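You operate a simulated robot arm through the tools that you are given. There is no shell and no other tool. Be economical: measure what you need, move in short steps, check, and stop when the job is done.

The job below is to be done with a simulated robot arm. You get a single attempt, and the scene is never put back.

Task
Bring the closing head over the belt and set long stitches.
Fine: free the blue head lever, swing, lock it again; open the blue wing tap; grey knob to long; push the grey drawer in. Where these are worked on the way, their far stop is far enough and under half their travel is too little: blue head lever.
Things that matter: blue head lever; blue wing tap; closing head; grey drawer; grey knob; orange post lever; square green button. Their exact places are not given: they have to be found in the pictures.

Only the result counts: the job must be done as asked and must still hold three seconds after the hand-in. Knocking over, shifting, dropping, spilling or breaking anything else fails it.

Robot
A 7-joint arm with a two-finger parallel gripper on a trunk, on a base that drives. Base frame: it is fixed to the floor where the robot stands at the start and does not move with it; the origin is under the middle of the robot, x ahead of it, y to its left, z up; the surface under the hand at the start is at about z = 450. Lengths are in mm, angles in rad, forces in N, time in s.
With the tool pointing down near the work surface it reaches from about 100 to 840 mm from the robot's upright axis, wherever it stands. Its first joint turns from -2.897 to 2.897 rad. Places, roughly: blue head lever [900, -100, 1200]; blue wing tap [900, -400, 1000]; closing head [1000, -200, 1100]; grey drawer [900, 0, 1000]; grey knob [700, -300, 1200]; orange post lever [1000, 400, 900]; square green button [700, -400, 1200]. Payload 3.91 kg.
Tool frame: the origin (TCP) lies between the finger pads and is the grasp point; the fingertips stand 30 mm ahead of it; z points along the fingers, y is the line along which they close. The gripper opens to 110 mm. The fingers are 20 mm wide and 10 mm thick; the gripper's body (48 by 112 mm) begins 55 mm behind the TCP.
Orientation is that of the tool frame in the base frame, as a unit quaternion [x, y, z, w]. With the fingers straight down and closing along the base's y, the tool's x points along the base's -x, its y along +y and its z along -z.

Tools
- The arm moves only by the tool apply_moves. Its argument "increments" is a list of rows, each a list of 7 numbers: the shift along the tool's x, y, z in units of 40 mm (1.0 is 40 mm), then the turn, a rotation vector about the tool's x, y, z in units of 4 degrees (1.0 is 4 degrees), then the finger opening in mm, from 0 to 110. In form: [[dx, dy, dz, ax, ay, az, hand], ...]. A call has 1 to 12 rows; each row shifts and turns the commanded pose from where the row before left it, along the tool's axes as they then stand. A call with a number of a shift or a turn outside -1 to 1 is refused whole. Each row takes 0.2 s and may step no farther than 50 mm and 0.15 rad from the row before; otherwise, or with a gripper value out of range, the whole call is refused. Where a pose cannot be reached the arm comes as near as it can. A force on the tool above 80 N (or 10 N above the force at the start of the call, whichever is more), or a blocked arm, ends the call early, and 0.2 s more pass. The fingers move at their own pace (about 72 mm/s each) and stop on an object; they squeeze with about 44 N. The grip force told is the motor's: it shows also when the fingers shut on nothing. Time passes only in rows, and 0.2 s behind the last, so rows that do not move let the fingers close. It gives the time, the measured TCP pose, the force on the tool (base axes), the opening and the grip force at its end, in the units of the frame above (readings bear some noise), with the torque about the TCP (base axes, N m) and any sound that the robot's microphone picked up, and new pictures: "show" is both (left out), scene, wrist or none.
- Cameras (640 x 400 px; columns grow to the right, rows downward): "scene" is now at [236.4, -62.5, 1437.9]; the picture's right is [-0.71, -0.70, 0.00], its down [-0.40, 0.41, -0.82] and it looks along [0.58, -0.58, -0.57] (base axes); focal length 255 px, centre (320, 200). "wrist" rides on the gripper at [72, 17, -103] in the tool frame; the picture's right is [-0.23, 0.97, 0.00], its down [-0.76, -0.18, -0.62] and it looks along [-0.61, -0.14, 0.78] (tool axes); focal length 222 px, centre (320, 200).
- raise_lower(by): slides the trunk up (or, below 0, down) by that many mm; the arm and the scene camera ride with it, the base frame stays. It gives what a move gives, with no picture.
- roll_base(legs): drives the robot by 1 to 6 legs, each [ahead, left, turn to the left] in mm, mm and rad, along the robot's own axes; the way and the turn of a leg run together, so that a leg with both is an arc; at most 1500 mm and 3.142 rad a leg. The arm and the cameras ride along, it lands a little off, and it stops where it bumps. It gives what a move gives, and a new picture of the scene camera.
- head_to(pan, tilt): turns the head with the scene camera to pan (to the left, within 1.501 rad either way) and tilt (down, from -0.506 to 1.204), counted from straight ahead of the robot. It gives what a move gives, and a new picture of the scene camera.
- locate(camera, pixels): for up to 12 pixels [column, row] of the newest picture of that camera ("zoom" is the newest enlarged one), the place [x, y, z] in the base frame of the surface seen there, good to about 2 mm. The clock stands still meanwhile.
- zoom(camera, box): a new picture of the part [left, top, right, bottom] of that camera's present view, enlarged. The clock stands still meanwhile.
- job_done(): hands the job in; it is judged then, once.

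Work in short steps. Measure before you move; look again where a grasp or a placing could have gone wrong, and mend it. You have 80 turns and 260 pictures in all, those below and enlarged ones among them. Open the gripper and draw the arm clear of the work before you hand the job in, unless the task says otherwise; then end with one line.

The tools are called after "Emit:" as a command line: name --pt "numbers of a row" for each row, then --argument value for the rest, lists and objects as JSON in quotes. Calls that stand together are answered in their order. apply_moves: Moves the arm, as the interface text tells. Its arguments: {"type":"object","properties":{"increments":{"type":"array","items":{"type":"array","items":{"type":"number"}}},"show":{"type":"string","enum":["both","scene","wrist","none"]}},"required":["increments"]} The other tools are called the same way: raise_lower (by) slides the trunk up or down; roll_base (legs) drives the base; head_to (pan, tilt) turns the head that bears the scene camera; locate (camera, pixels) gives the place of the surface under pixels of a picture; zoom (camera, box) takes an enlarged picture of a part of a camera's view; job_done () hands the job in.

At the start:

```text
time: 0.0
ee_pos: [546.4, -100.8, 999.7]
orientation: [0.0, 1.0, -0.001, 0.001]
ft_force: [-0.1, 0.2, 0.4]
ft_torque: [0.0, 0.01, 0.03]
finger_gap: 110.0
finger_force: 0.0
trunk travel left (down, up): [-625.0, 57.0]
robot x, y, heading: [1.2, 0.0, 0.002]
head pan, tilt: [-0.791, 0.611]
```

scene: 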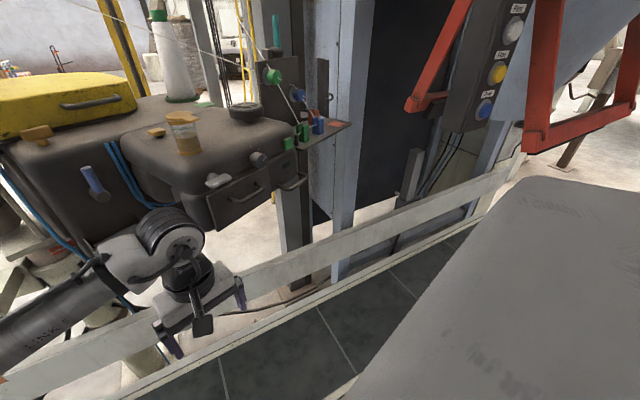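
wrist: 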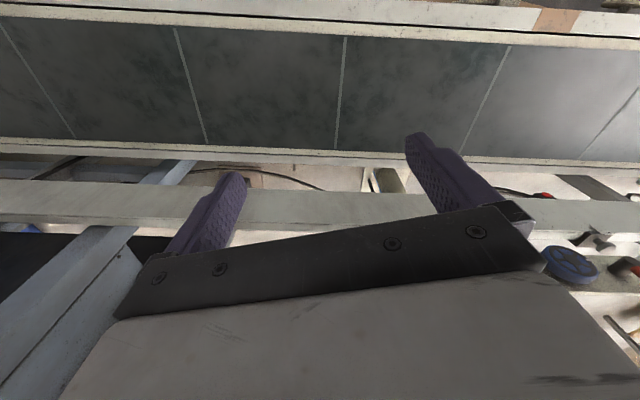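

The scene picture shows the closing head (col 60-300, row 70-240) with a blue lever near (95,183). I enlarge it to identify the parts.

Emit:
zoom --camera "scene" --box '[120, 60, 360, 240]'

Emit:
zoom --camera "scene" --box '[0, 60, 240, 240]'

Emit:
head_to --pan 0.0 --tilt 0.6

```text
2.22 times, centred on (240, 150) of scene
```

zoom: 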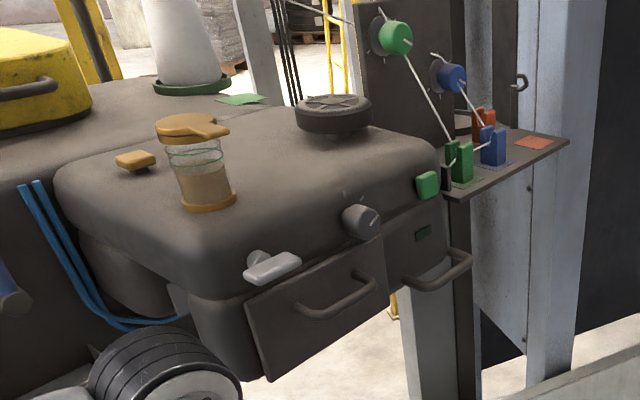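

```text
2.22 times, centred on (120, 150) of scene
```

zoom: 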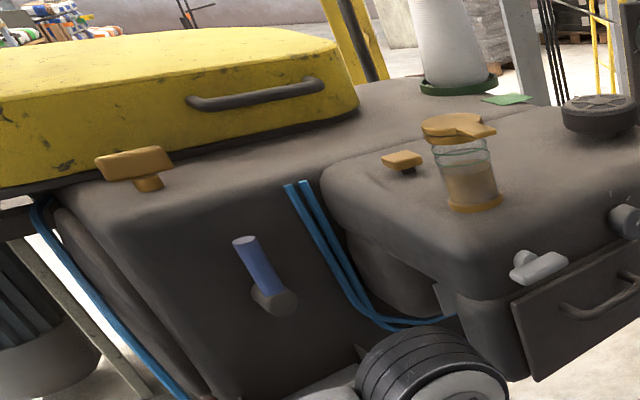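

```text
time: 1.1
ee_pos: [546.8, -100.4, 1000.1]
orientation: [0.0, 1.0, 0.0, 0.001]
ft_force: [-0.2, -0.4, 0.8]
ft_torque: [-0.03, 0.0, -0.01]
finger_gap: 110.1
finger_force: 0.0
trunk travel left (down, up): [-625.0, 57.0]
robot x, y, heading: [-1.3, 2.1, 0.003]
head pan, tilt: [0.0, 0.6]
```

scene: 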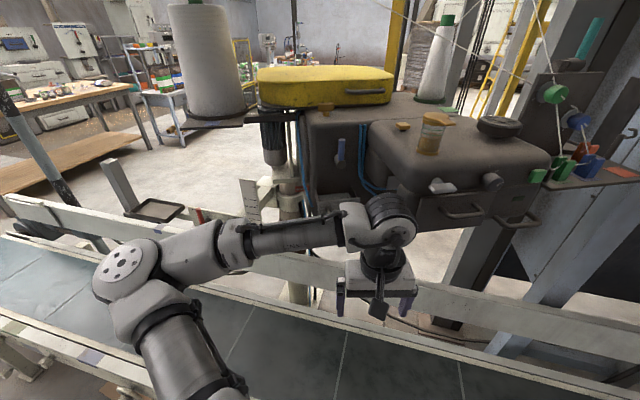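

The head swings on a post near (290,230), and the arm is in the way. I enlarge the details here.

Emit:
zoom --camera "scene" --box '[230, 60, 430, 210]'

Emit:
zoom --camera "scene" --box '[380, 90, 600, 240]'

Emit:
zoom --camera "scene" --box '[90, 150, 340, 310]'

Emit:
locate --camera "scene" --pixels '[[340, 143], [342, 163], [437, 186], [493, 180], [538, 175], [460, 214], [330, 110], [375, 125], [290, 235], [545, 155], [515, 220], [400, 230]]'

```text
2.67 times, centred on (330, 135) of scene
```

zoom: 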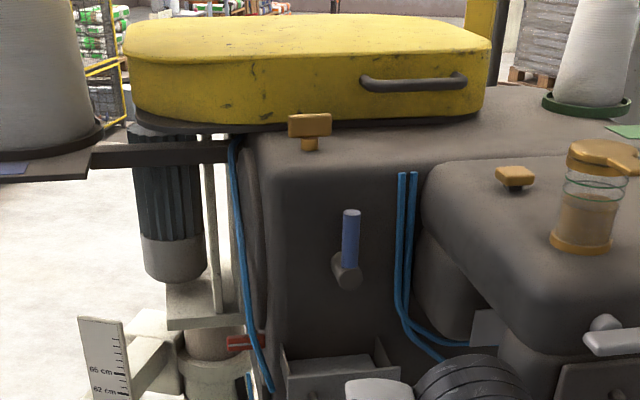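

```text
2.67 times, centred on (490, 165) of scene
```

zoom: 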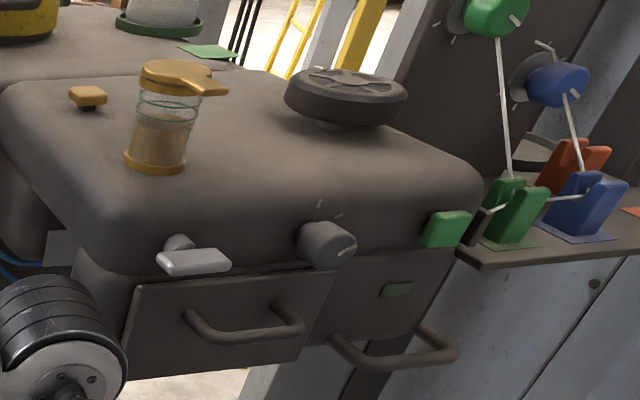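

```text
2.50 times, centred on (215, 230) of scene
```

zoom: 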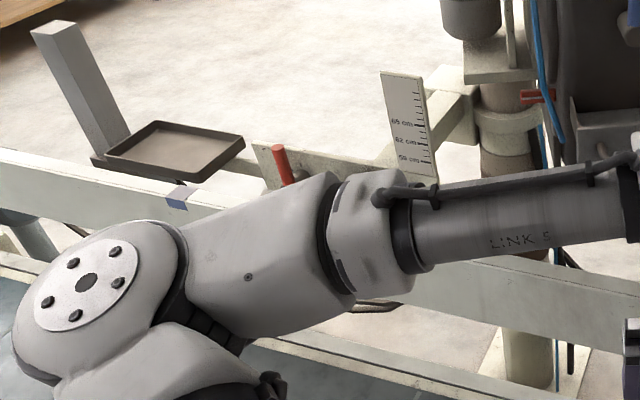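

```text
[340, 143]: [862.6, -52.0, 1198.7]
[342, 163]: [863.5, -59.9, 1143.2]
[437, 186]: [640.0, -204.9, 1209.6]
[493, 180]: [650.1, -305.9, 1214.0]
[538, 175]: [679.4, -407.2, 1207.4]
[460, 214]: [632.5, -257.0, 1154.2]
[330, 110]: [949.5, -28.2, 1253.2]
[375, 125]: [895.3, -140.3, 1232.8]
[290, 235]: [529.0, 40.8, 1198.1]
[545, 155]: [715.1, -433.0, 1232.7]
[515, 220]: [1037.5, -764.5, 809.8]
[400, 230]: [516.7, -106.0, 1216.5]
```

The head's front faces the robot, with its parts located around x 640. I check the belt's and rail's heights before moving the arm out of the view.

Emit:
locate --camera "scene" --pixels '[[300, 340], [430, 370], [560, 270], [250, 330], [60, 270], [40, 215], [150, 210], [260, 188], [200, 215], [620, 300], [440, 300], [290, 290]]'

Emit:
apply_moves --pt "1 0 0.5 0 0 0 110" --pt "1 0 0.5 0 0 0 110" --pt "1 0 0.5 0 0 0 110" --pt "1 0 0.5 0 0 0 110"

```text
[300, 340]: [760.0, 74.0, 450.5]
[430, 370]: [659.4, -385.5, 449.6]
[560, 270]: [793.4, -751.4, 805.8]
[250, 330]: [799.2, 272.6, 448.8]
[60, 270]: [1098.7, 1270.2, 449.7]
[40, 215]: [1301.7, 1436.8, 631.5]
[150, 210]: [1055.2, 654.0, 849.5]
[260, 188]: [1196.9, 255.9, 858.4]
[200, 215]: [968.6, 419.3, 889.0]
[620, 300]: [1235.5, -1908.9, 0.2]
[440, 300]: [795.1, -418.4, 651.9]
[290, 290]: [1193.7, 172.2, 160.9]
```

```text
time: 2.1
ee_pos: [469.5, -146.2, 933.7]
orientation: [-0.001, 1.0, 0.0, -0.001]
ft_force: [0.3, -0.6, 0.4]
ft_torque: [-0.01, 0.02, -0.01]
finger_gap: 110.3
finger_force: 0.1
out of reach, approached as far as the arm can: row 2, 3, 4
trunk travel left (down, up): [-625.0, 57.0]
robot x, y, heading: [1.3, 2.0, -0.004]
head pan, tilt: [0.0, 0.6]
```

scene: 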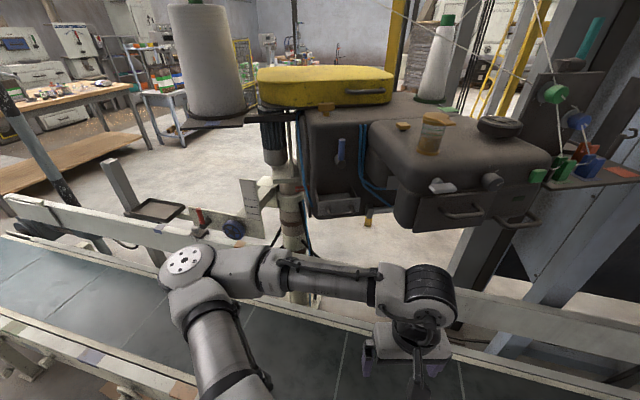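
wrist: 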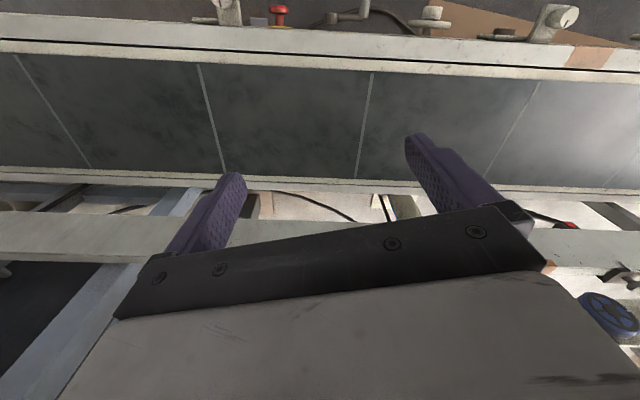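

Now the view is clearer: drawer near (338,205), a dial at (233,228), red lever (199,215). I enlarge and locate.

Emit:
zoom --camera "scene" --box '[170, 130, 390, 270]'

Emit:
zoom --camera "scene" --box '[380, 90, 560, 240]'

Emit:
locate --camera "scene" --pixels '[[338, 205], [338, 195], [318, 200], [360, 205], [234, 229], [290, 190], [291, 240], [272, 185], [275, 135], [440, 187], [370, 219], [313, 215]]'

```text
2.86 times, centred on (280, 200) of scene
```

zoom: 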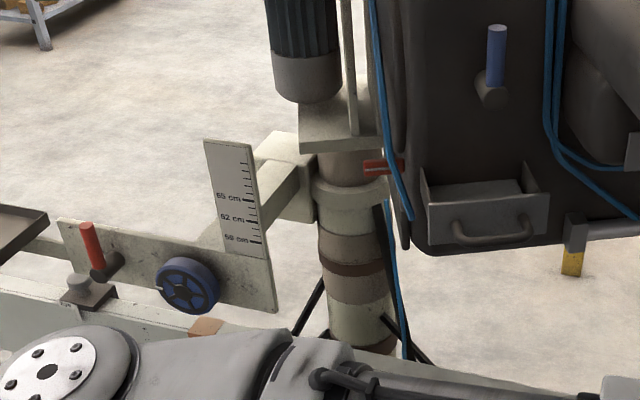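

```text
2.67 times, centred on (470, 165) of scene
```

zoom: 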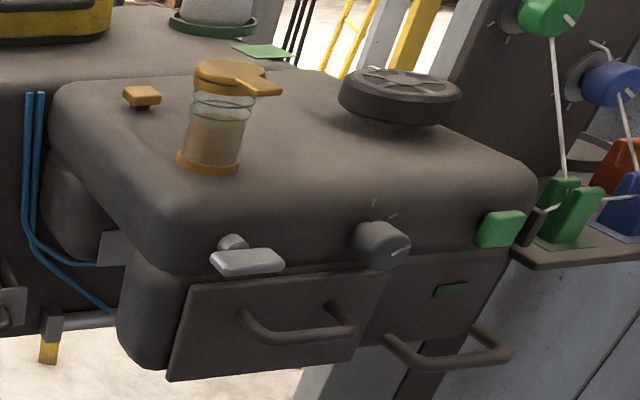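

```text
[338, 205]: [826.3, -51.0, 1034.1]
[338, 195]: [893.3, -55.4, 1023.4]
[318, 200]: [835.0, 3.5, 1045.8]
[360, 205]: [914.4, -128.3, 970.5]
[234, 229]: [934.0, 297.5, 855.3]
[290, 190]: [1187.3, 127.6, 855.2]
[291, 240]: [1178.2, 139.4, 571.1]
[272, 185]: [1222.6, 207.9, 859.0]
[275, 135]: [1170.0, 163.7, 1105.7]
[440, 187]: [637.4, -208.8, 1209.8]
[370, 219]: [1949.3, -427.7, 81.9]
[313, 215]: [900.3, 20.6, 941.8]
```

The drawer is found (front x≈826, y −50, z≈1035, pulled out), and the dial at (234,229) is a blue handwheel. The wing tap isn't visible, so I pan right and look at the head's right side.

Emit:
head_to --pan -0.6 --tilt 0.45

Emit:
zoom --camera "scene" --box '[60, 80, 400, 300]'

Emit:
zoom --camera "scene" --box '[200, 140, 320, 220]'

```text
time: 3.1
ee_pos: [469.4, -146.4, 933.5]
orientation: [0.0, 1.0, 0.001, 0.0]
ft_force: [0.8, -1.1, -0.6]
ft_torque: [-0.01, -0.01, 0.01]
finger_gap: 110.0
finger_force: 0.1
trunk travel left (down, up): [-625.0, 57.0]
robot x, y, heading: [-0.6, 0.4, 0.006]
head pan, tilt: [-0.6, 0.45]
```

scene: 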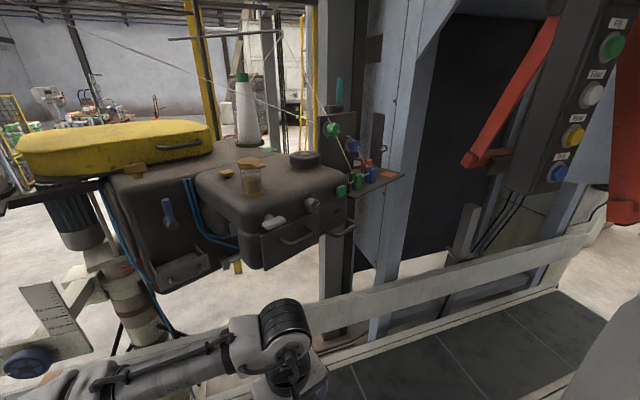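

```text
1.82 times, centred on (230, 190) of scene
```

zoom: 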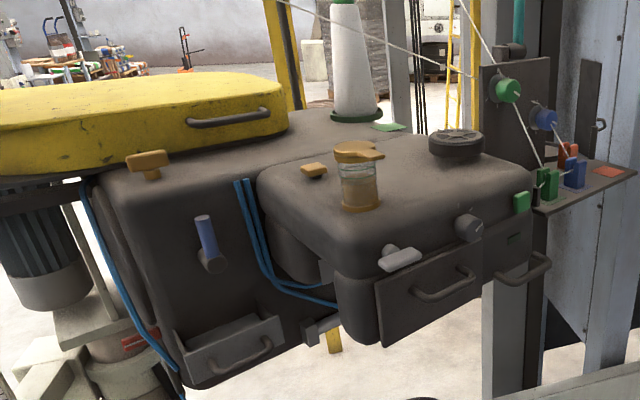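

```text
5.00 times, centred on (260, 180) of scene
```

zoom: 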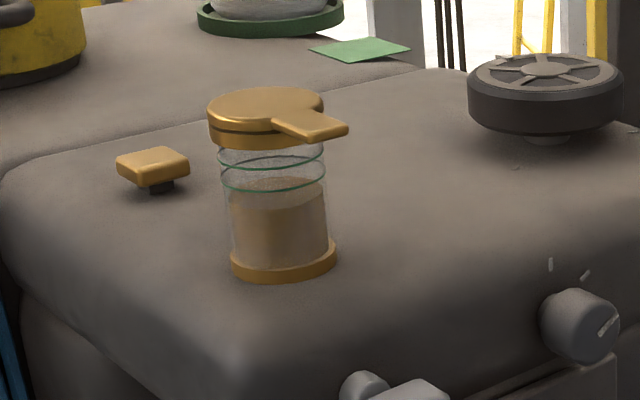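

A grey/yellow pipe end shows at (237,266) beneath the head; the tap may sit under it. I lower the trunk to look from below.

Emit:
raise_lower --by -300

Emit:
head_to --pan -0.45 --tilt 0.15

Emit:
zoom --camera "scene" --box '[120, 80, 440, 280]'

```text
time: 6.1
ee_pos: [469.6, -146.2, 633.8]
orientation: [0.0, 1.0, 0.0, -0.001]
ft_force: [0.4, 0.5, -0.2]
ft_torque: [-0.02, -0.01, -0.03]
finger_gap: 109.8
finger_force: 0.1
trunk travel left (down, up): [-325.0, 357.0]
robot x, y, heading: [-0.3, 0.3, -0.002]
head pan, tilt: [-0.6, 0.45]
```

```text
time: 6.9
ee_pos: [471.0, -145.0, 633.2]
orientation: [0.0, 1.0, 0.001, -0.001]
ft_force: [0.0, -0.9, 0.2]
ft_torque: [-0.01, -0.02, 0.0]
finger_gap: 110.0
finger_force: 0.1
trunk travel left (down, up): [-325.0, 357.0]
robot x, y, heading: [2.4, -2.2, -0.001]
head pan, tilt: [-0.45, 0.15]
```

scene: 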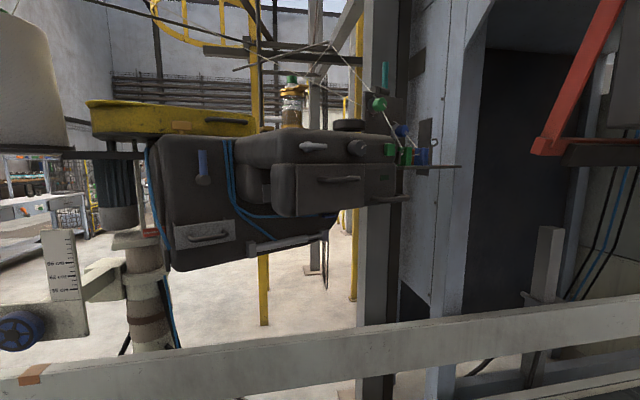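

```text
2.00 times, centred on (280, 180) of scene
```

zoom: 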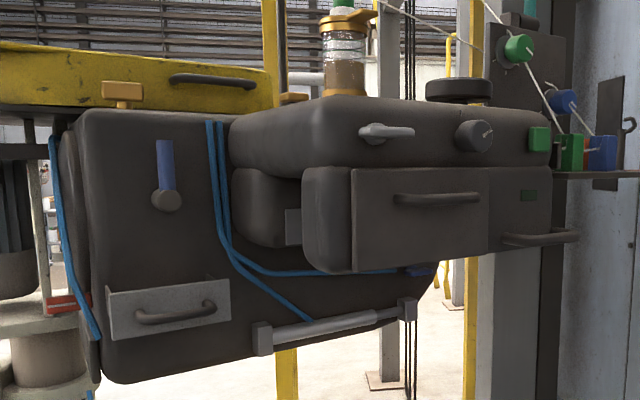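

A small blue thing at zoom (425,270) might be the wing tap. I enlarge it and locate things here.

Emit:
zoom --camera "scene" --box '[280, 180, 380, 250]'

Emit:
locate --camera "scene" --pixels '[[332, 215], [327, 216], [257, 250], [323, 235], [203, 155], [203, 180], [315, 147], [358, 147], [389, 149], [207, 236], [175, 230], [235, 230]]'

Emit:
zoom --camera "scene" --box '[310, 110, 420, 180]'

```text
5.71 times, centred on (330, 215) of scene
```

zoom: 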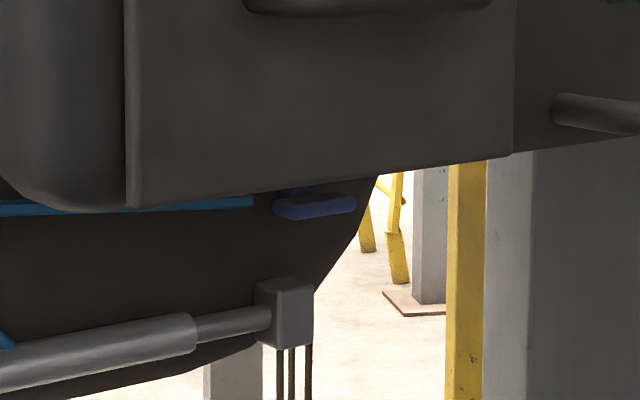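

```text
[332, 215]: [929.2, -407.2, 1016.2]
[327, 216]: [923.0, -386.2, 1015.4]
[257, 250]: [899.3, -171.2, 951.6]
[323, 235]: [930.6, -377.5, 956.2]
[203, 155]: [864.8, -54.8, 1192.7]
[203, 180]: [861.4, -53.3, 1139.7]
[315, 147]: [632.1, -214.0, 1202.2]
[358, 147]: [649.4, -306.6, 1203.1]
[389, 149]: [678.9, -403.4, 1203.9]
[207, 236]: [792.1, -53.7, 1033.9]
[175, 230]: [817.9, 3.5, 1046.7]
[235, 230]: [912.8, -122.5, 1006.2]
```

```text
5.71 times, centred on (365, 145) of scene
```

zoom: 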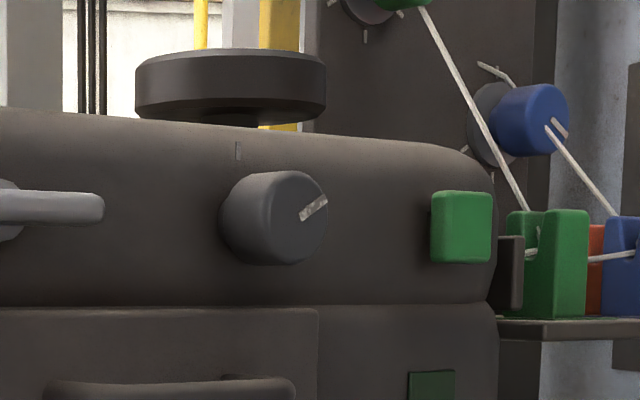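

The blue wing tap is at about [927,-400,1016], below the head overhang. Before driving closer I check the belt's near edge and the obstacles in front of the base.

Emit:
head_to --pan 0.3 --tilt 1.0

Emit:
raise_lower --by 300

Emit:
head_to --pan -0.9 --tilt 1.0

```text
time: 8.1
ee_pos: [469.8, -146.9, 633.4]
orientation: [0.0, 1.0, 0.001, -0.002]
ft_force: [-0.6, -0.5, -0.4]
ft_torque: [0.01, -0.03, -0.01]
finger_gap: 109.9
finger_force: 0.1
trunk travel left (down, up): [-325.0, 357.0]
robot x, y, heading: [1.4, 1.7, -0.003]
head pan, tilt: [0.3, 1.0]
```

scene: 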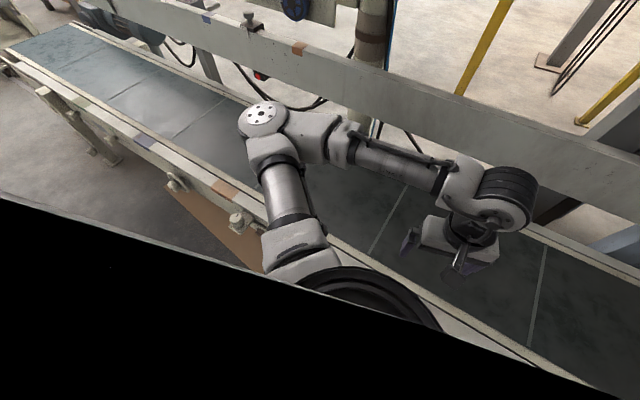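

```text
time: 11.1
ee_pos: [469.7, -146.0, 932.9]
orientation: [0.0, 1.0, 0.0, -0.001]
ft_force: [0.8, -0.2, 0.1]
ft_torque: [-0.04, 0.03, 0.02]
finger_gap: 110.0
finger_force: 0.0
trunk travel left (down, up): [-625.0, 57.0]
robot x, y, heading: [0.9, 0.4, -0.002]
head pan, tilt: [0.3, 1.0]
```

```text
time: 12.5
ee_pos: [468.9, -146.8, 933.3]
orientation: [0.0, 1.0, 0.001, -0.001]
ft_force: [0.2, -0.9, 0.2]
ft_torque: [-0.01, 0.01, 0.01]
finger_gap: 109.9
finger_force: 0.1
trunk travel left (down, up): [-625.0, 57.0]
robot x, y, heading: [2.3, -1.4, -0.003]
head pan, tilt: [-0.901, 1.0]
```

scene: 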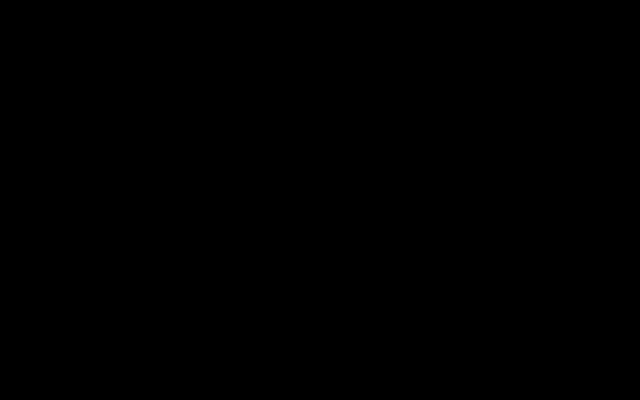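

The camera looks into the robot's own body. I turn back to a usable view and measure the near belt rail.

Emit:
head_to --pan 0.2 --tilt 0.85

Emit:
locate --camera "scene" --pixels '[[60, 290], [150, 340], [200, 370], [100, 330], [400, 390], [250, 330], [100, 240], [480, 330], [550, 330], [20, 260]]'

```text
time: 13.8
ee_pos: [469.2, -145.8, 933.4]
orientation: [0.0, 1.0, 0.001, 0.0]
ft_force: [0.7, 0.4, 0.0]
ft_torque: [-0.02, -0.01, 0.0]
finger_gap: 110.1
finger_force: 0.1
trunk travel left (down, up): [-625.0, 57.0]
robot x, y, heading: [-0.1, 3.1, 0.002]
head pan, tilt: [0.201, 0.85]
```

scene: 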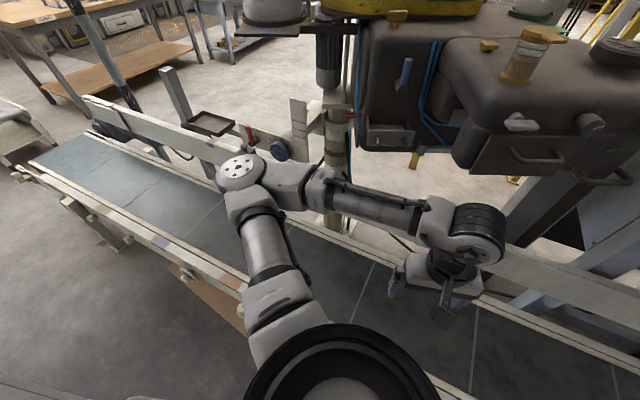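

```text
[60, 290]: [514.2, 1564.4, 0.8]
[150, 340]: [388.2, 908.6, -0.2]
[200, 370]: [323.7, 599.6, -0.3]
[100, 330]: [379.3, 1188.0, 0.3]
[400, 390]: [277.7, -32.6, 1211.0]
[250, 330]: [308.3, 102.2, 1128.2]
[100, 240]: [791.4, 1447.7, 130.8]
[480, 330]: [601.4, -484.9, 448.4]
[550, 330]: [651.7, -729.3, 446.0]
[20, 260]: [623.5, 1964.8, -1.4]
```

I measure the belt edges more exactly: near rail at (190,262), (130,225); far edge at (180,160), (520,300).

Emit:
locate --camera "scene" --pixels '[[195, 258], [120, 220], [225, 283], [180, 265], [130, 145], [190, 185], [350, 252], [520, 330], [510, 315], [480, 270], [570, 290], [190, 275]]'

```text
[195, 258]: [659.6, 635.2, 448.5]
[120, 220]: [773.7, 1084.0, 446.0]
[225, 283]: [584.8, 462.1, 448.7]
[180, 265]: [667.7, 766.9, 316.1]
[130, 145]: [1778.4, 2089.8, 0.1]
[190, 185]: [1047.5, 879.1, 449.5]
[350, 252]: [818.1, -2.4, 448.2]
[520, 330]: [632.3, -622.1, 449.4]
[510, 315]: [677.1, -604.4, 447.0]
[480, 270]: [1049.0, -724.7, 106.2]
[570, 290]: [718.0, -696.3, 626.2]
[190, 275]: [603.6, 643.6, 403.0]
```

The belt runs skewed (about (0.25, 0.97)), so the head must swing roughly 25° clockwise (seen from above). I now look at the knob, bar handle and lever more closely.

Emit:
head_to --pan -0.5 --tilt 0.45

Emit:
zoom --camera "scene" --box '[310, 160, 410, 230]'

Emit:
zoom --camera "scene" --box '[130, 130, 370, 280]'

```text
time: 14.9
ee_pos: [470.0, -146.0, 932.8]
orientation: [0.0, 1.0, 0.001, -0.001]
ft_force: [0.3, 0.1, -0.3]
ft_torque: [0.0, 0.0, -0.01]
finger_gap: 110.1
finger_force: 0.0
trunk travel left (down, up): [-625.0, 57.0]
robot x, y, heading: [4.2, -2.9, 0.004]
head pan, tilt: [-0.499, 0.45]
```

scene: 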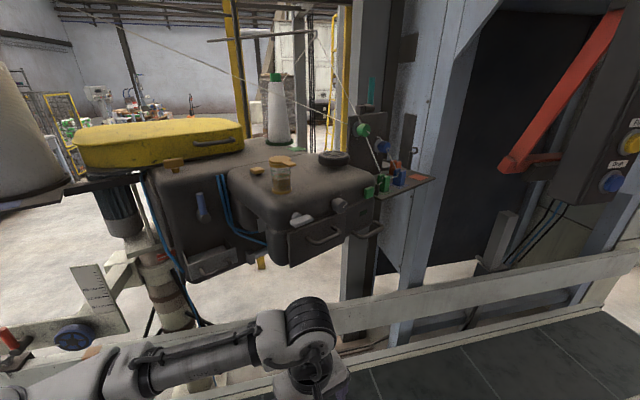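

```text
5.71 times, centred on (360, 195) of scene
```

zoom: 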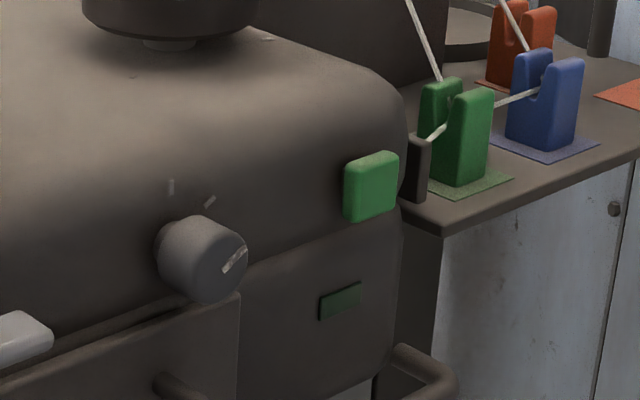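

```text
2.67 times, centred on (250, 205) of scene
```

zoom: 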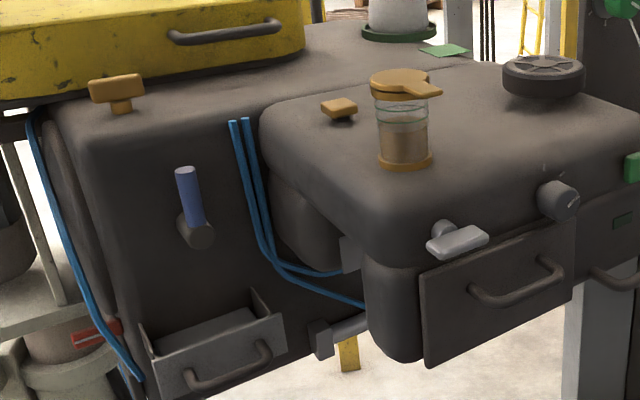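

The lever's hub is at [861,-53,1140], with the bar up to 1199, on a face yawed ~11°. I tilt the tool to horizontal while moving it ahead, up and left.

Emit:
apply_moves --pt "-0.18 0.12 -0.2 0 -1 0 110" --pt "-0.18 0.12 -0.2 0 -1 0 110" --pt "-0.18 0.12 -0.2 0 -1 0 110" --pt "-0.18 0.12 -0.2 0 -1 0 110" --pt "-0.23 0.12 -0.14 0 -1 0 110" --pt "-0.23 0.12 -0.14 0 -1 0 110" --pt "-0.23 0.12 -0.14 0 -1 0 110" --pt "-0.23 0.12 -0.14 0 -1 0 110" --pt "-0.26 0.12 -0.07 0 -1 0 110" --pt "-0.26 0.12 -0.07 0 -1 0 110" --pt "-0.26 0.12 -0.07 0 -1 0 110" --pt "-0.26 0.12 -0.07 0 -1 0 110" --show "none"

Emit:
apply_moves --pt "-0.27 0.12 0 0 -1 0 110" --pt "-0.27 0.12 0 0 -1 0 110" --pt "-0.27 0.12 0 0 -1 0 110" --pt "-0.27 0.12 0 0 -1 0 110" --pt "-0.26 0.12 0.08 0 -1 0 110" --pt "-0.26 0.12 0.08 0 -1 0 110" --pt "-0.26 0.12 0.08 0 -1 0 110" --pt "-0.26 0.12 0.08 0 -1 0 110" --pt "-0.23 0.12 0.14 0 -1 0 110" --pt "-0.23 0.12 0.14 0 -1 0 110" --pt "-0.23 0.12 0.14 0 -0.5 0 110"

```text
time: 17.5
ee_pos: [615.9, -132.8, 1059.4]
orientation: [0.0, 0.914, 0.001, 0.406]
ft_force: [-0.3, 0.2, 0.2]
ft_torque: [0.01, 0.01, 0.0]
finger_gap: 110.0
finger_force: 0.0
out of reach, approached as far as the arm can: row 1, 2, 3, 4, 5, 6, 7, 8, 9, 10, 11, 12
trunk travel left (down, up): [-625.0, 57.0]
robot x, y, heading: [-3.5, 1.8, 0.001]
head pan, tilt: [-0.499, 0.45]
```

```text
time: 18.5
ee_pos: [642.0, -125.0, 1080.9]
orientation: [0.018, 0.868, 0.004, 0.497]
ft_force: [-5.6, -1.5, -7.2]
ft_torque: [0.33, 0.09, -0.45]
finger_gap: 109.9
finger_force: 0.1
out of reach, approached as far as the arm can: row 1, 2, 3, 4
trunk travel left (down, up): [-625.0, 57.0]
robot x, y, heading: [2.1, -3.0, -0.004]
head pan, tilt: [-0.499, 0.45]
stopped in row 4: the force on the tool passed its limit at 92 N (the readings are from after the stop); the commanded pose is now the measured one
```

scene: 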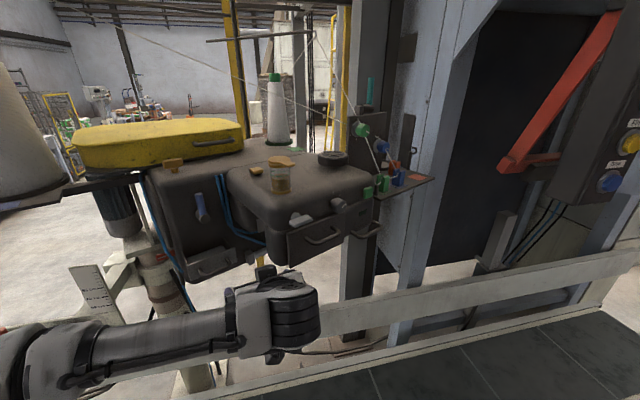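
wrist: 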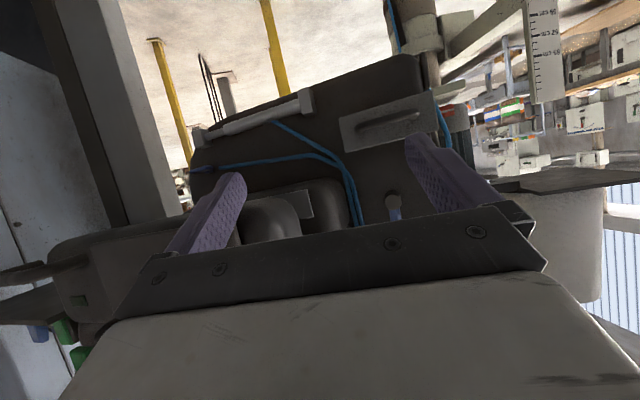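

It stopped at 92 N against the head's left underside; the scene shows nothing displaced. I back away and to the left, then continue tilting.

Emit:
apply_moves --pt "0.25 0.2 -0.43 0 0 0 110" --pt "0.25 0.8 -0.43 0 0 0 110" --pt "0.25 0.9 -0.43 0 0 0 110" --pt "0 0.9 0 0 0 0 110" --pt "0 0 0 0 -1 0 110" --pt "0 0 0 0 -1 0 110" --pt "0 0 0 0 -1 0 110" --pt "0 0 0 0 -1 0 110" --pt "0 0 0 0 -1 0 110" --pt "0 0 0 0 -1 0 110" --pt "0 0 0 0 -1 0 110" --pt "0 0 0 0 -0.6 0 110"

```text
time: 19.1
ee_pos: [643.2, -111.8, 1083.0]
orientation: [0.041, 0.876, -0.002, 0.48]
ft_force: [-9.4, -5.3, -9.9]
ft_torque: [0.64, 0.14, -0.52]
finger_gap: 110.0
finger_force: 0.0
out of reach, approached as far as the arm can: row 1, 2, 3
trunk travel left (down, up): [-625.0, 57.0]
robot x, y, heading: [1.1, -0.3, -0.006]
head pan, tilt: [-0.499, 0.45]
stopped in row 3: the force on the tool passed its limit at 106 N (the readings are from after the stop); the commanded pose is now the measured one
```

scene: 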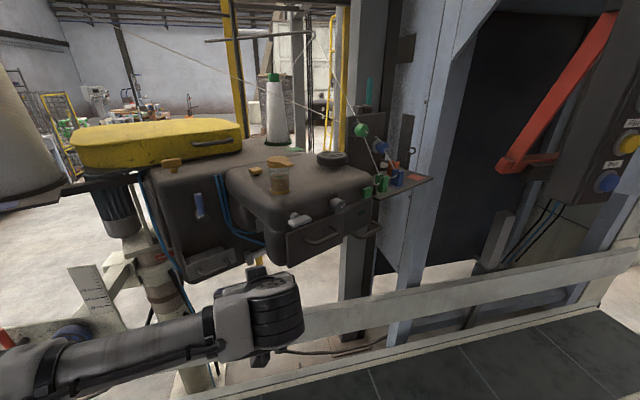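
wrist: 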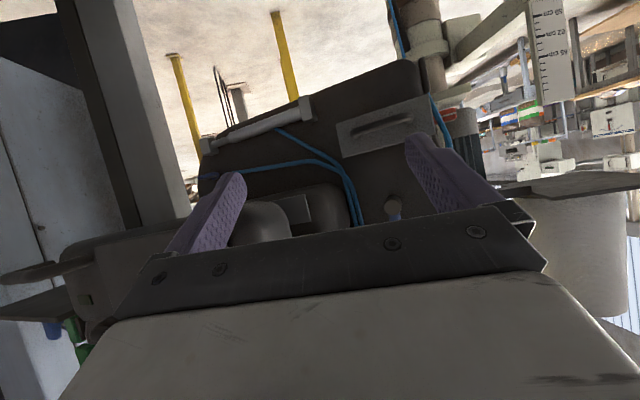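

Retreating with the arm is at its reach limit, while the contact pushes the hand back and down. I drive the base back 250 mm, which pulls the hand straight away.

Emit:
roll_base --legs '[[-250, 0, 0]]'

Emit:
zoom --camera "wrist" --box '[0, 0, 640, 400]'

```text
time: 21.0
ee_pos: [392.1, -111.9, 1083.8]
orientation: [0.038, 0.875, 0.0, 0.483]
ft_force: [0.1, -0.8, 0.1]
ft_torque: [0.01, 0.0, -0.02]
finger_gap: 109.8
finger_force: 0.0
trunk travel left (down, up): [-625.0, 57.0]
robot x, y, heading: [-251.9, -0.8, 0.004]
head pan, tilt: [-0.499, 0.45]
```

scene: 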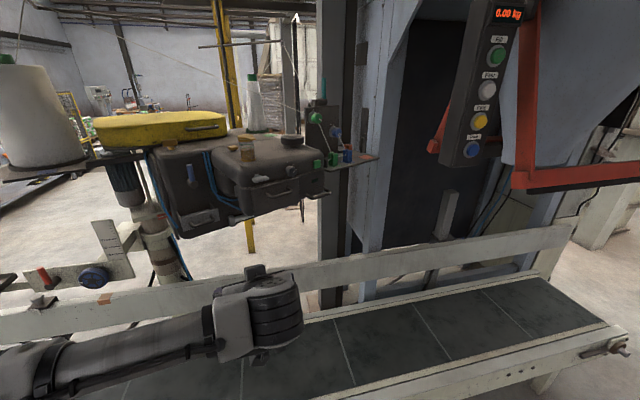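

```text
1.00 times, centred on (320, 200) of wrist (not enlarged: the box is as wide or as high as the picture)
```

zoom: 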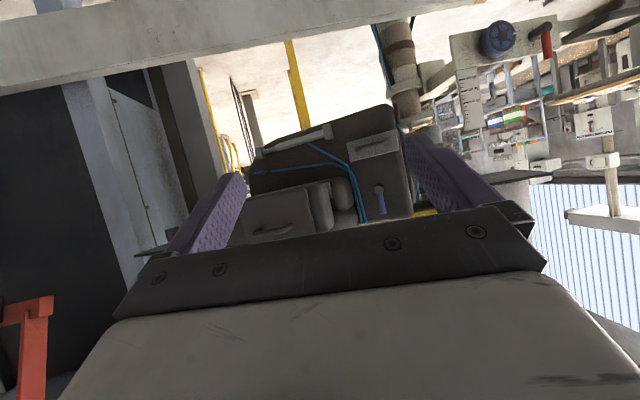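

All free, nothing disturbed. Here in the open I finish tilting the tool to horizontal, moving slightly outward.

Emit:
apply_moves --pt "0 0.1 0.2 0 -1 0 110" --pt "0 0.1 0.2 0 -1 0 110" --pt "0 0.1 0.2 0 -1 0 110" --pt "0 0.1 0.2 0 -1 0 110" --pt "0 0.1 0.2 0 -1 0 110" --pt "0 0.1 0.2 0 -1 0 110" --pt "0 0.1 0.2 0 -1 0 110" --pt "0 0.1 0.2 0 -1 0 110"

```text
time: 22.8
ee_pos: [469.4, -88.6, 1070.0]
orientation: [0.037, 0.708, -0.011, 0.706]
ft_force: [0.2, -0.3, -0.1]
ft_torque: [0.0, 0.02, 0.01]
finger_gap: 110.1
finger_force: 0.1
out of reach, approached as far as the arm can: row 1, 2
trunk travel left (down, up): [-625.0, 57.0]
robot x, y, heading: [-257.4, 2.2, -0.001]
head pan, tilt: [-0.499, 0.45]
```

scene: 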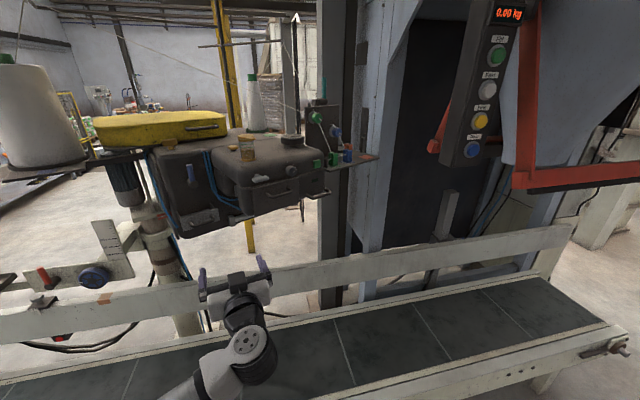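
wrist: 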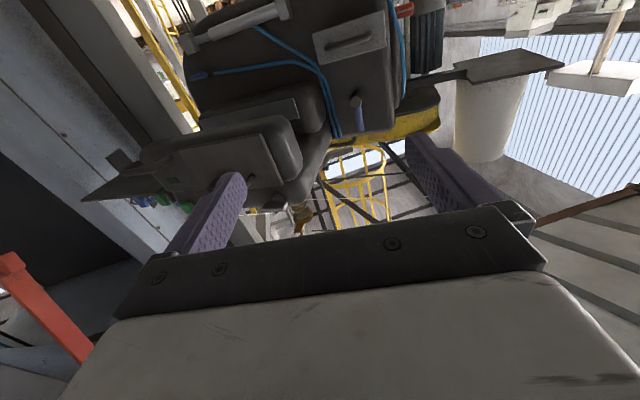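

The tool is horizontal now at [469,-89,1070]. I correct roll, yaw it +15° to square it to the head's face, and raise it toward the lever's height.

Emit:
apply_moves --pt "-0.5 0.2 0 -1 0 -0.13 110" --pt "-0.5 0.2 0 -1 0 -0.13 110" --pt "-0.6 0.2 0 -1 0 -0.13 110" --pt "-0.6 0.2 0 -0.75 0 -0.13 110" --pt "-0.6 0.2 0 0 0 0 110"

Emit:
zoom --camera "wrist" --box '[200, 0, 480, 180]'

```text
time: 24.0
ee_pos: [465.8, -51.2, 1180.9]
orientation: [-0.069, 0.704, 0.069, 0.703]
ft_force: [-0.1, -0.3, 0.2]
ft_torque: [-0.04, -0.02, 0.01]
finger_gap: 109.8
finger_force: 0.1
trunk travel left (down, up): [-625.0, 57.0]
robot x, y, heading: [-253.1, 0.9, -0.008]
head pan, tilt: [-0.499, 0.45]
```

scene: 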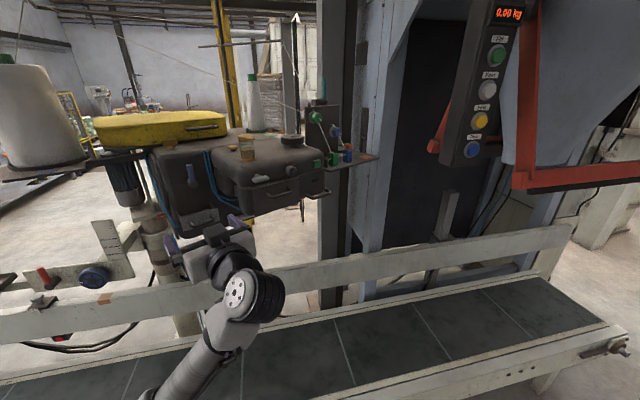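
wrist: 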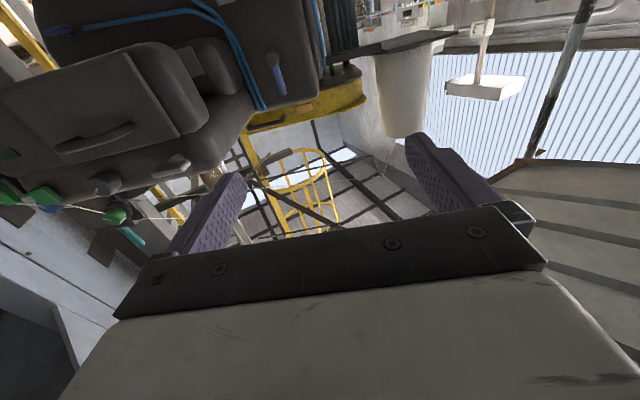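

```text
2.22 times, centred on (340, 90) of wrist
```

zoom: 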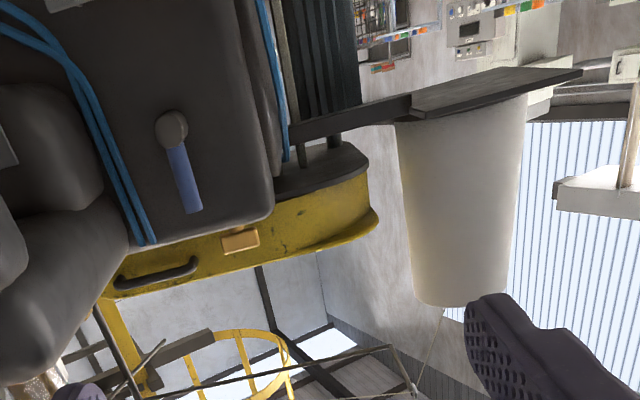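

The lever is clear in the enlarged wrist view: hub (172,130), tip (193,205). I locate these and the face.

Emit:
locate --camera "zoom" --pixels '[[172, 130], [172, 155], [183, 180], [192, 205], [150, 180], [220, 180], [235, 120], [200, 60], [20, 140], [60, 220]]'

```text
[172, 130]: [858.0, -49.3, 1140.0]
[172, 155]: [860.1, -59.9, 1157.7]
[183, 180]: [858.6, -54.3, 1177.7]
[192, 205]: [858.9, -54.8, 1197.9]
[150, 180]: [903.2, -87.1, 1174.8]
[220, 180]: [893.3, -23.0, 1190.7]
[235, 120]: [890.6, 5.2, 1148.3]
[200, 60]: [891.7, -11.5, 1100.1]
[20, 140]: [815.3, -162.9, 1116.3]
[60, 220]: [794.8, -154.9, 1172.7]
```

Face plane x≈895, bar at x≈866, z 1150–1200. I drive ahead 270 mm to bring the hand before the lever.

Emit:
roll_base --legs '[[270, -10, 0]]'

Emit:
apply_moves --pt "0 0 0 0 0 0 60" --pt "0 0 0 0 0 0 60" --show "wrist"

```text
time: 25.9
ee_pos: [737.0, -61.0, 1181.3]
orientation: [-0.07, 0.704, 0.07, 0.703]
ft_force: [0.1, -0.3, -0.1]
ft_torque: [-0.02, -0.02, 0.0]
finger_gap: 110.1
finger_force: 0.1
trunk travel left (down, up): [-625.0, 57.0]
robot x, y, heading: [15.0, -9.5, -0.006]
head pan, tilt: [-0.499, 0.45]
```

scene: 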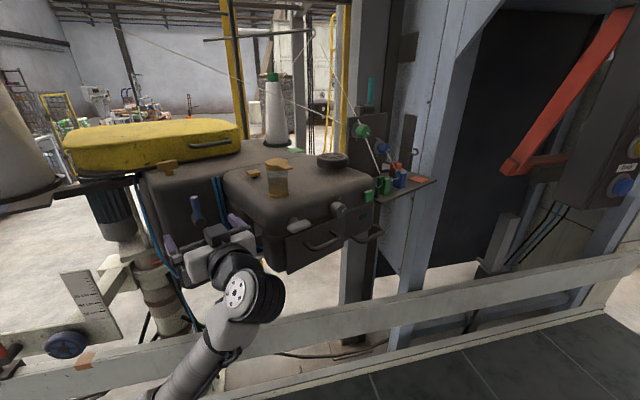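

```text
time: 26.5
ee_pos: [736.6, -59.9, 1182.1]
orientation: [-0.07, 0.704, 0.07, 0.704]
ft_force: [-0.6, 0.6, -0.2]
ft_torque: [0.03, 0.04, 0.01]
finger_gap: 60.0
finger_force: 0.0
trunk travel left (down, up): [-625.0, 57.0]
robot x, y, heading: [17.0, -10.9, -0.007]
head pan, tilt: [-0.499, 0.45]
```

wrist: 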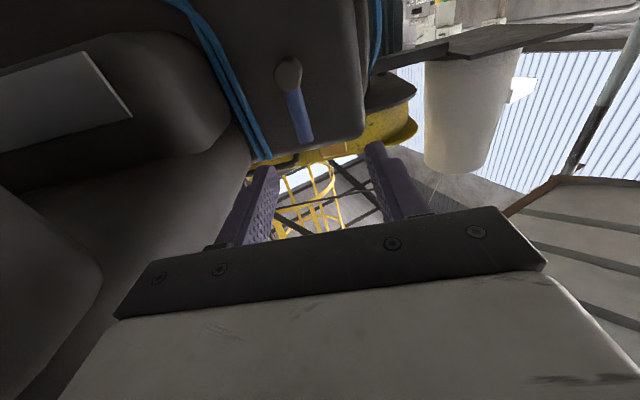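

Moving in: 19 mm to the tool's −y, then 113 mm ahead along the fingers so they straddle the bar.

Emit:
apply_moves --pt "0 -0.48 0.3 0 0 0 60" --pt "0 0 0.6 0 0 0 60" --pt "0 0 0.6 0 0 0 60" --pt "0 0 0.6 0 0 0 60" --pt "0 0 0.5 0 0 0 60" --pt "0 0 0.2 0 0 0 60"

Emit:
zoom --camera "wrist" --box '[200, 0, 480, 180]'

```text
time: 27.9
ee_pos: [850.3, -56.9, 1181.1]
orientation: [-0.07, 0.704, 0.07, 0.704]
ft_force: [0.5, 0.8, 0.0]
ft_torque: [0.02, 0.0, -0.01]
finger_gap: 59.9
finger_force: 0.0
trunk travel left (down, up): [-625.0, 57.0]
robot x, y, heading: [13.6, -12.4, -0.001]
head pan, tilt: [-0.499, 0.45]
```

scene: 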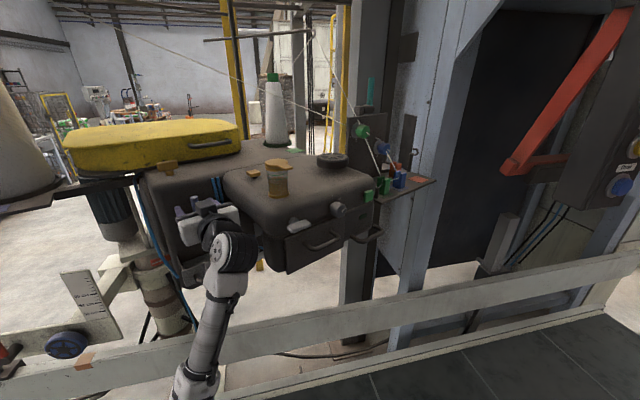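
wrist: 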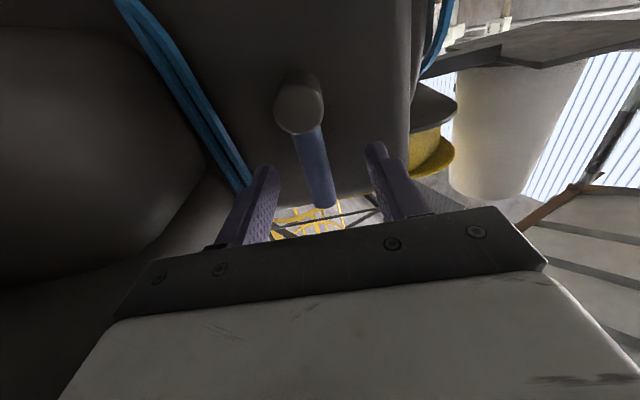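

```text
2.22 times, centred on (340, 90) of wrist
```

zoom: 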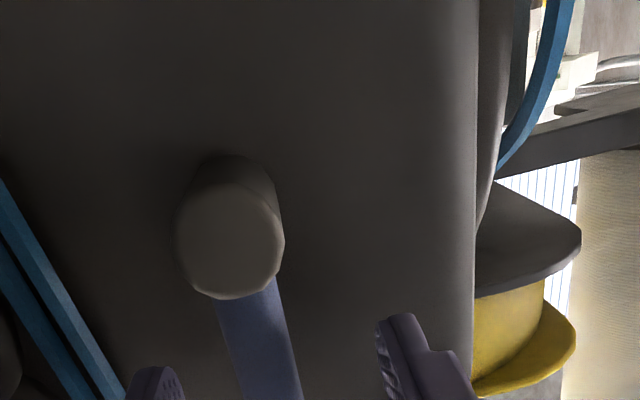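

The fingers straddle the bar (wrist (318,180)). I close on it.

Emit:
apply_moves --pt "0 0 0 0 0 0 0" --pt "0 0 0 0 0 0 0" --pt "0 0 0 0 0 0 0" --show "wrist"

```text
time: 28.7
ee_pos: [849.0, -59.3, 1181.7]
orientation: [-0.068, 0.704, 0.068, 0.704]
ft_force: [3.8, -3.4, 2.3]
ft_torque: [-0.11, -0.29, -0.13]
finger_gap: 16.6
finger_force: 45.4
trunk travel left (down, up): [-625.0, 57.0]
robot x, y, heading: [16.3, -13.0, -0.001]
head pan, tilt: [-0.499, 0.45]
```

wrist: 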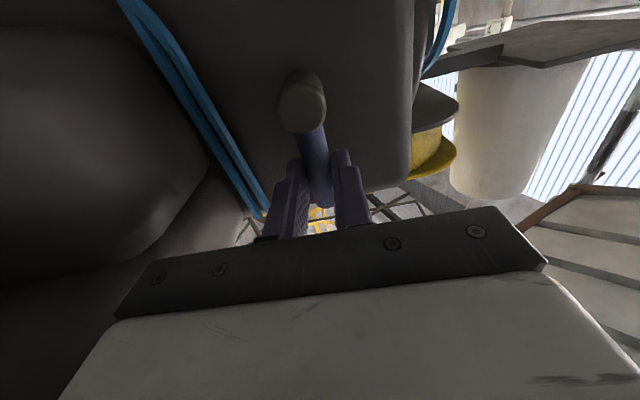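

The bar is held (16.6 mm). I try turning it clockwise (top to the right) about the hub, 41 mm below, and watch the force.

Emit:
apply_moves --pt "0 -0.072 0 0 0 1 0" --pt "0 -0.072 0 0 0 1 0" --pt "0 -0.072 0 0 0 1 0" --show "wrist"

```text
time: 29.5
ee_pos: [849.3, -60.2, 1182.4]
orientation: [0.002, 0.707, 0.144, 0.692]
ft_force: [-16.0, 16.6, -5.7]
ft_torque: [-1.35, -0.24, 0.36]
finger_gap: 20.2
finger_force: 45.1
trunk travel left (down, up): [-625.0, 57.0]
robot x, y, heading: [15.6, -11.3, -0.002]
head pan, tilt: [-0.499, 0.45]
```

wrist: 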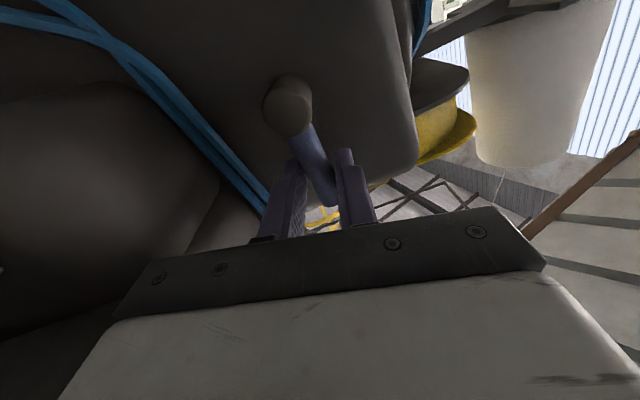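

It resists that way (bar tilted in the fingers, +y force). I turn back and go the other way.

Emit:
apply_moves --pt "0 0.072 0 0 0 -1 0" --pt "0 0.072 0 0 0 -1 0" --pt "0 0.072 0 0 0 -1 0" --pt "0 0.072 0 0 0 -1 0" --pt "0 0.072 0 0 0 -1 0" --pt "0 0.072 0 0 0 -1 0" --pt "0 0.072 0 0 0 -1 0" --show "wrist"

```text
time: 31.1
ee_pos: [847.3, -47.4, 1181.9]
orientation: [-0.166, 0.687, -0.032, 0.706]
ft_force: [15.2, -0.5, 9.3]
ft_torque: [-0.32, 0.76, -0.36]
finger_gap: 16.7
finger_force: 44.5
trunk travel left (down, up): [-625.0, 57.0]
robot x, y, heading: [15.8, -11.9, -0.004]
head pan, tilt: [-0.499, 0.45]
```

wrist: 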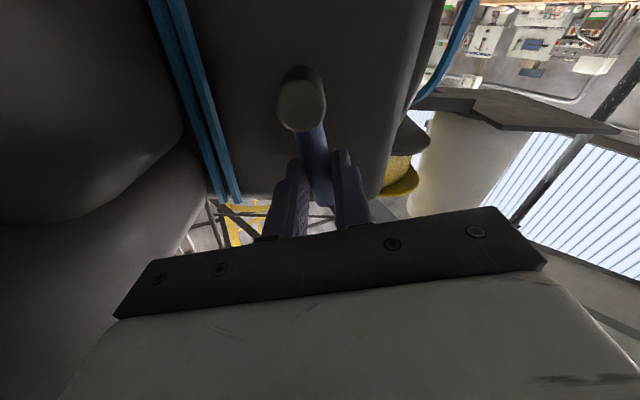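

The bar turns this way (gap steady at 16.7). I continue.

Emit:
apply_moves --pt "0 0.072 0 0 0 -1 0" --pt "0 0.072 0 0 0 -1 0" --pt "0 0.072 0 0 0 -1 0" --pt "0 0.072 0 0 0 -1 0" --pt "0 0.072 0 0 0 -1 0" --pt "0 0.072 0 0 0 -1 0" --pt "0 0.072 0 0 0 -1 0" --pt "0 0.072 0 0 0 -1 0" --show "wrist"

```text
time: 32.9
ee_pos: [843.9, -26.5, 1169.2]
orientation: [-0.351, 0.615, -0.223, 0.67]
ft_force: [3.7, -1.8, -1.3]
ft_torque: [-0.14, 0.75, -0.8]
finger_gap: 16.6
finger_force: 44.9
trunk travel left (down, up): [-625.0, 57.0]
robot x, y, heading: [13.5, -10.9, -0.002]
head pan, tilt: [-0.499, 0.45]
```

wrist: 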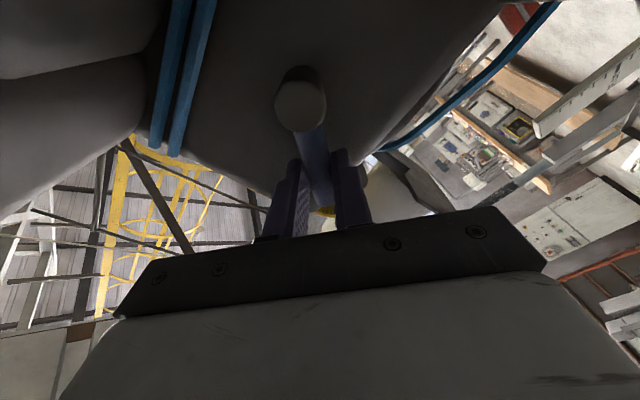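

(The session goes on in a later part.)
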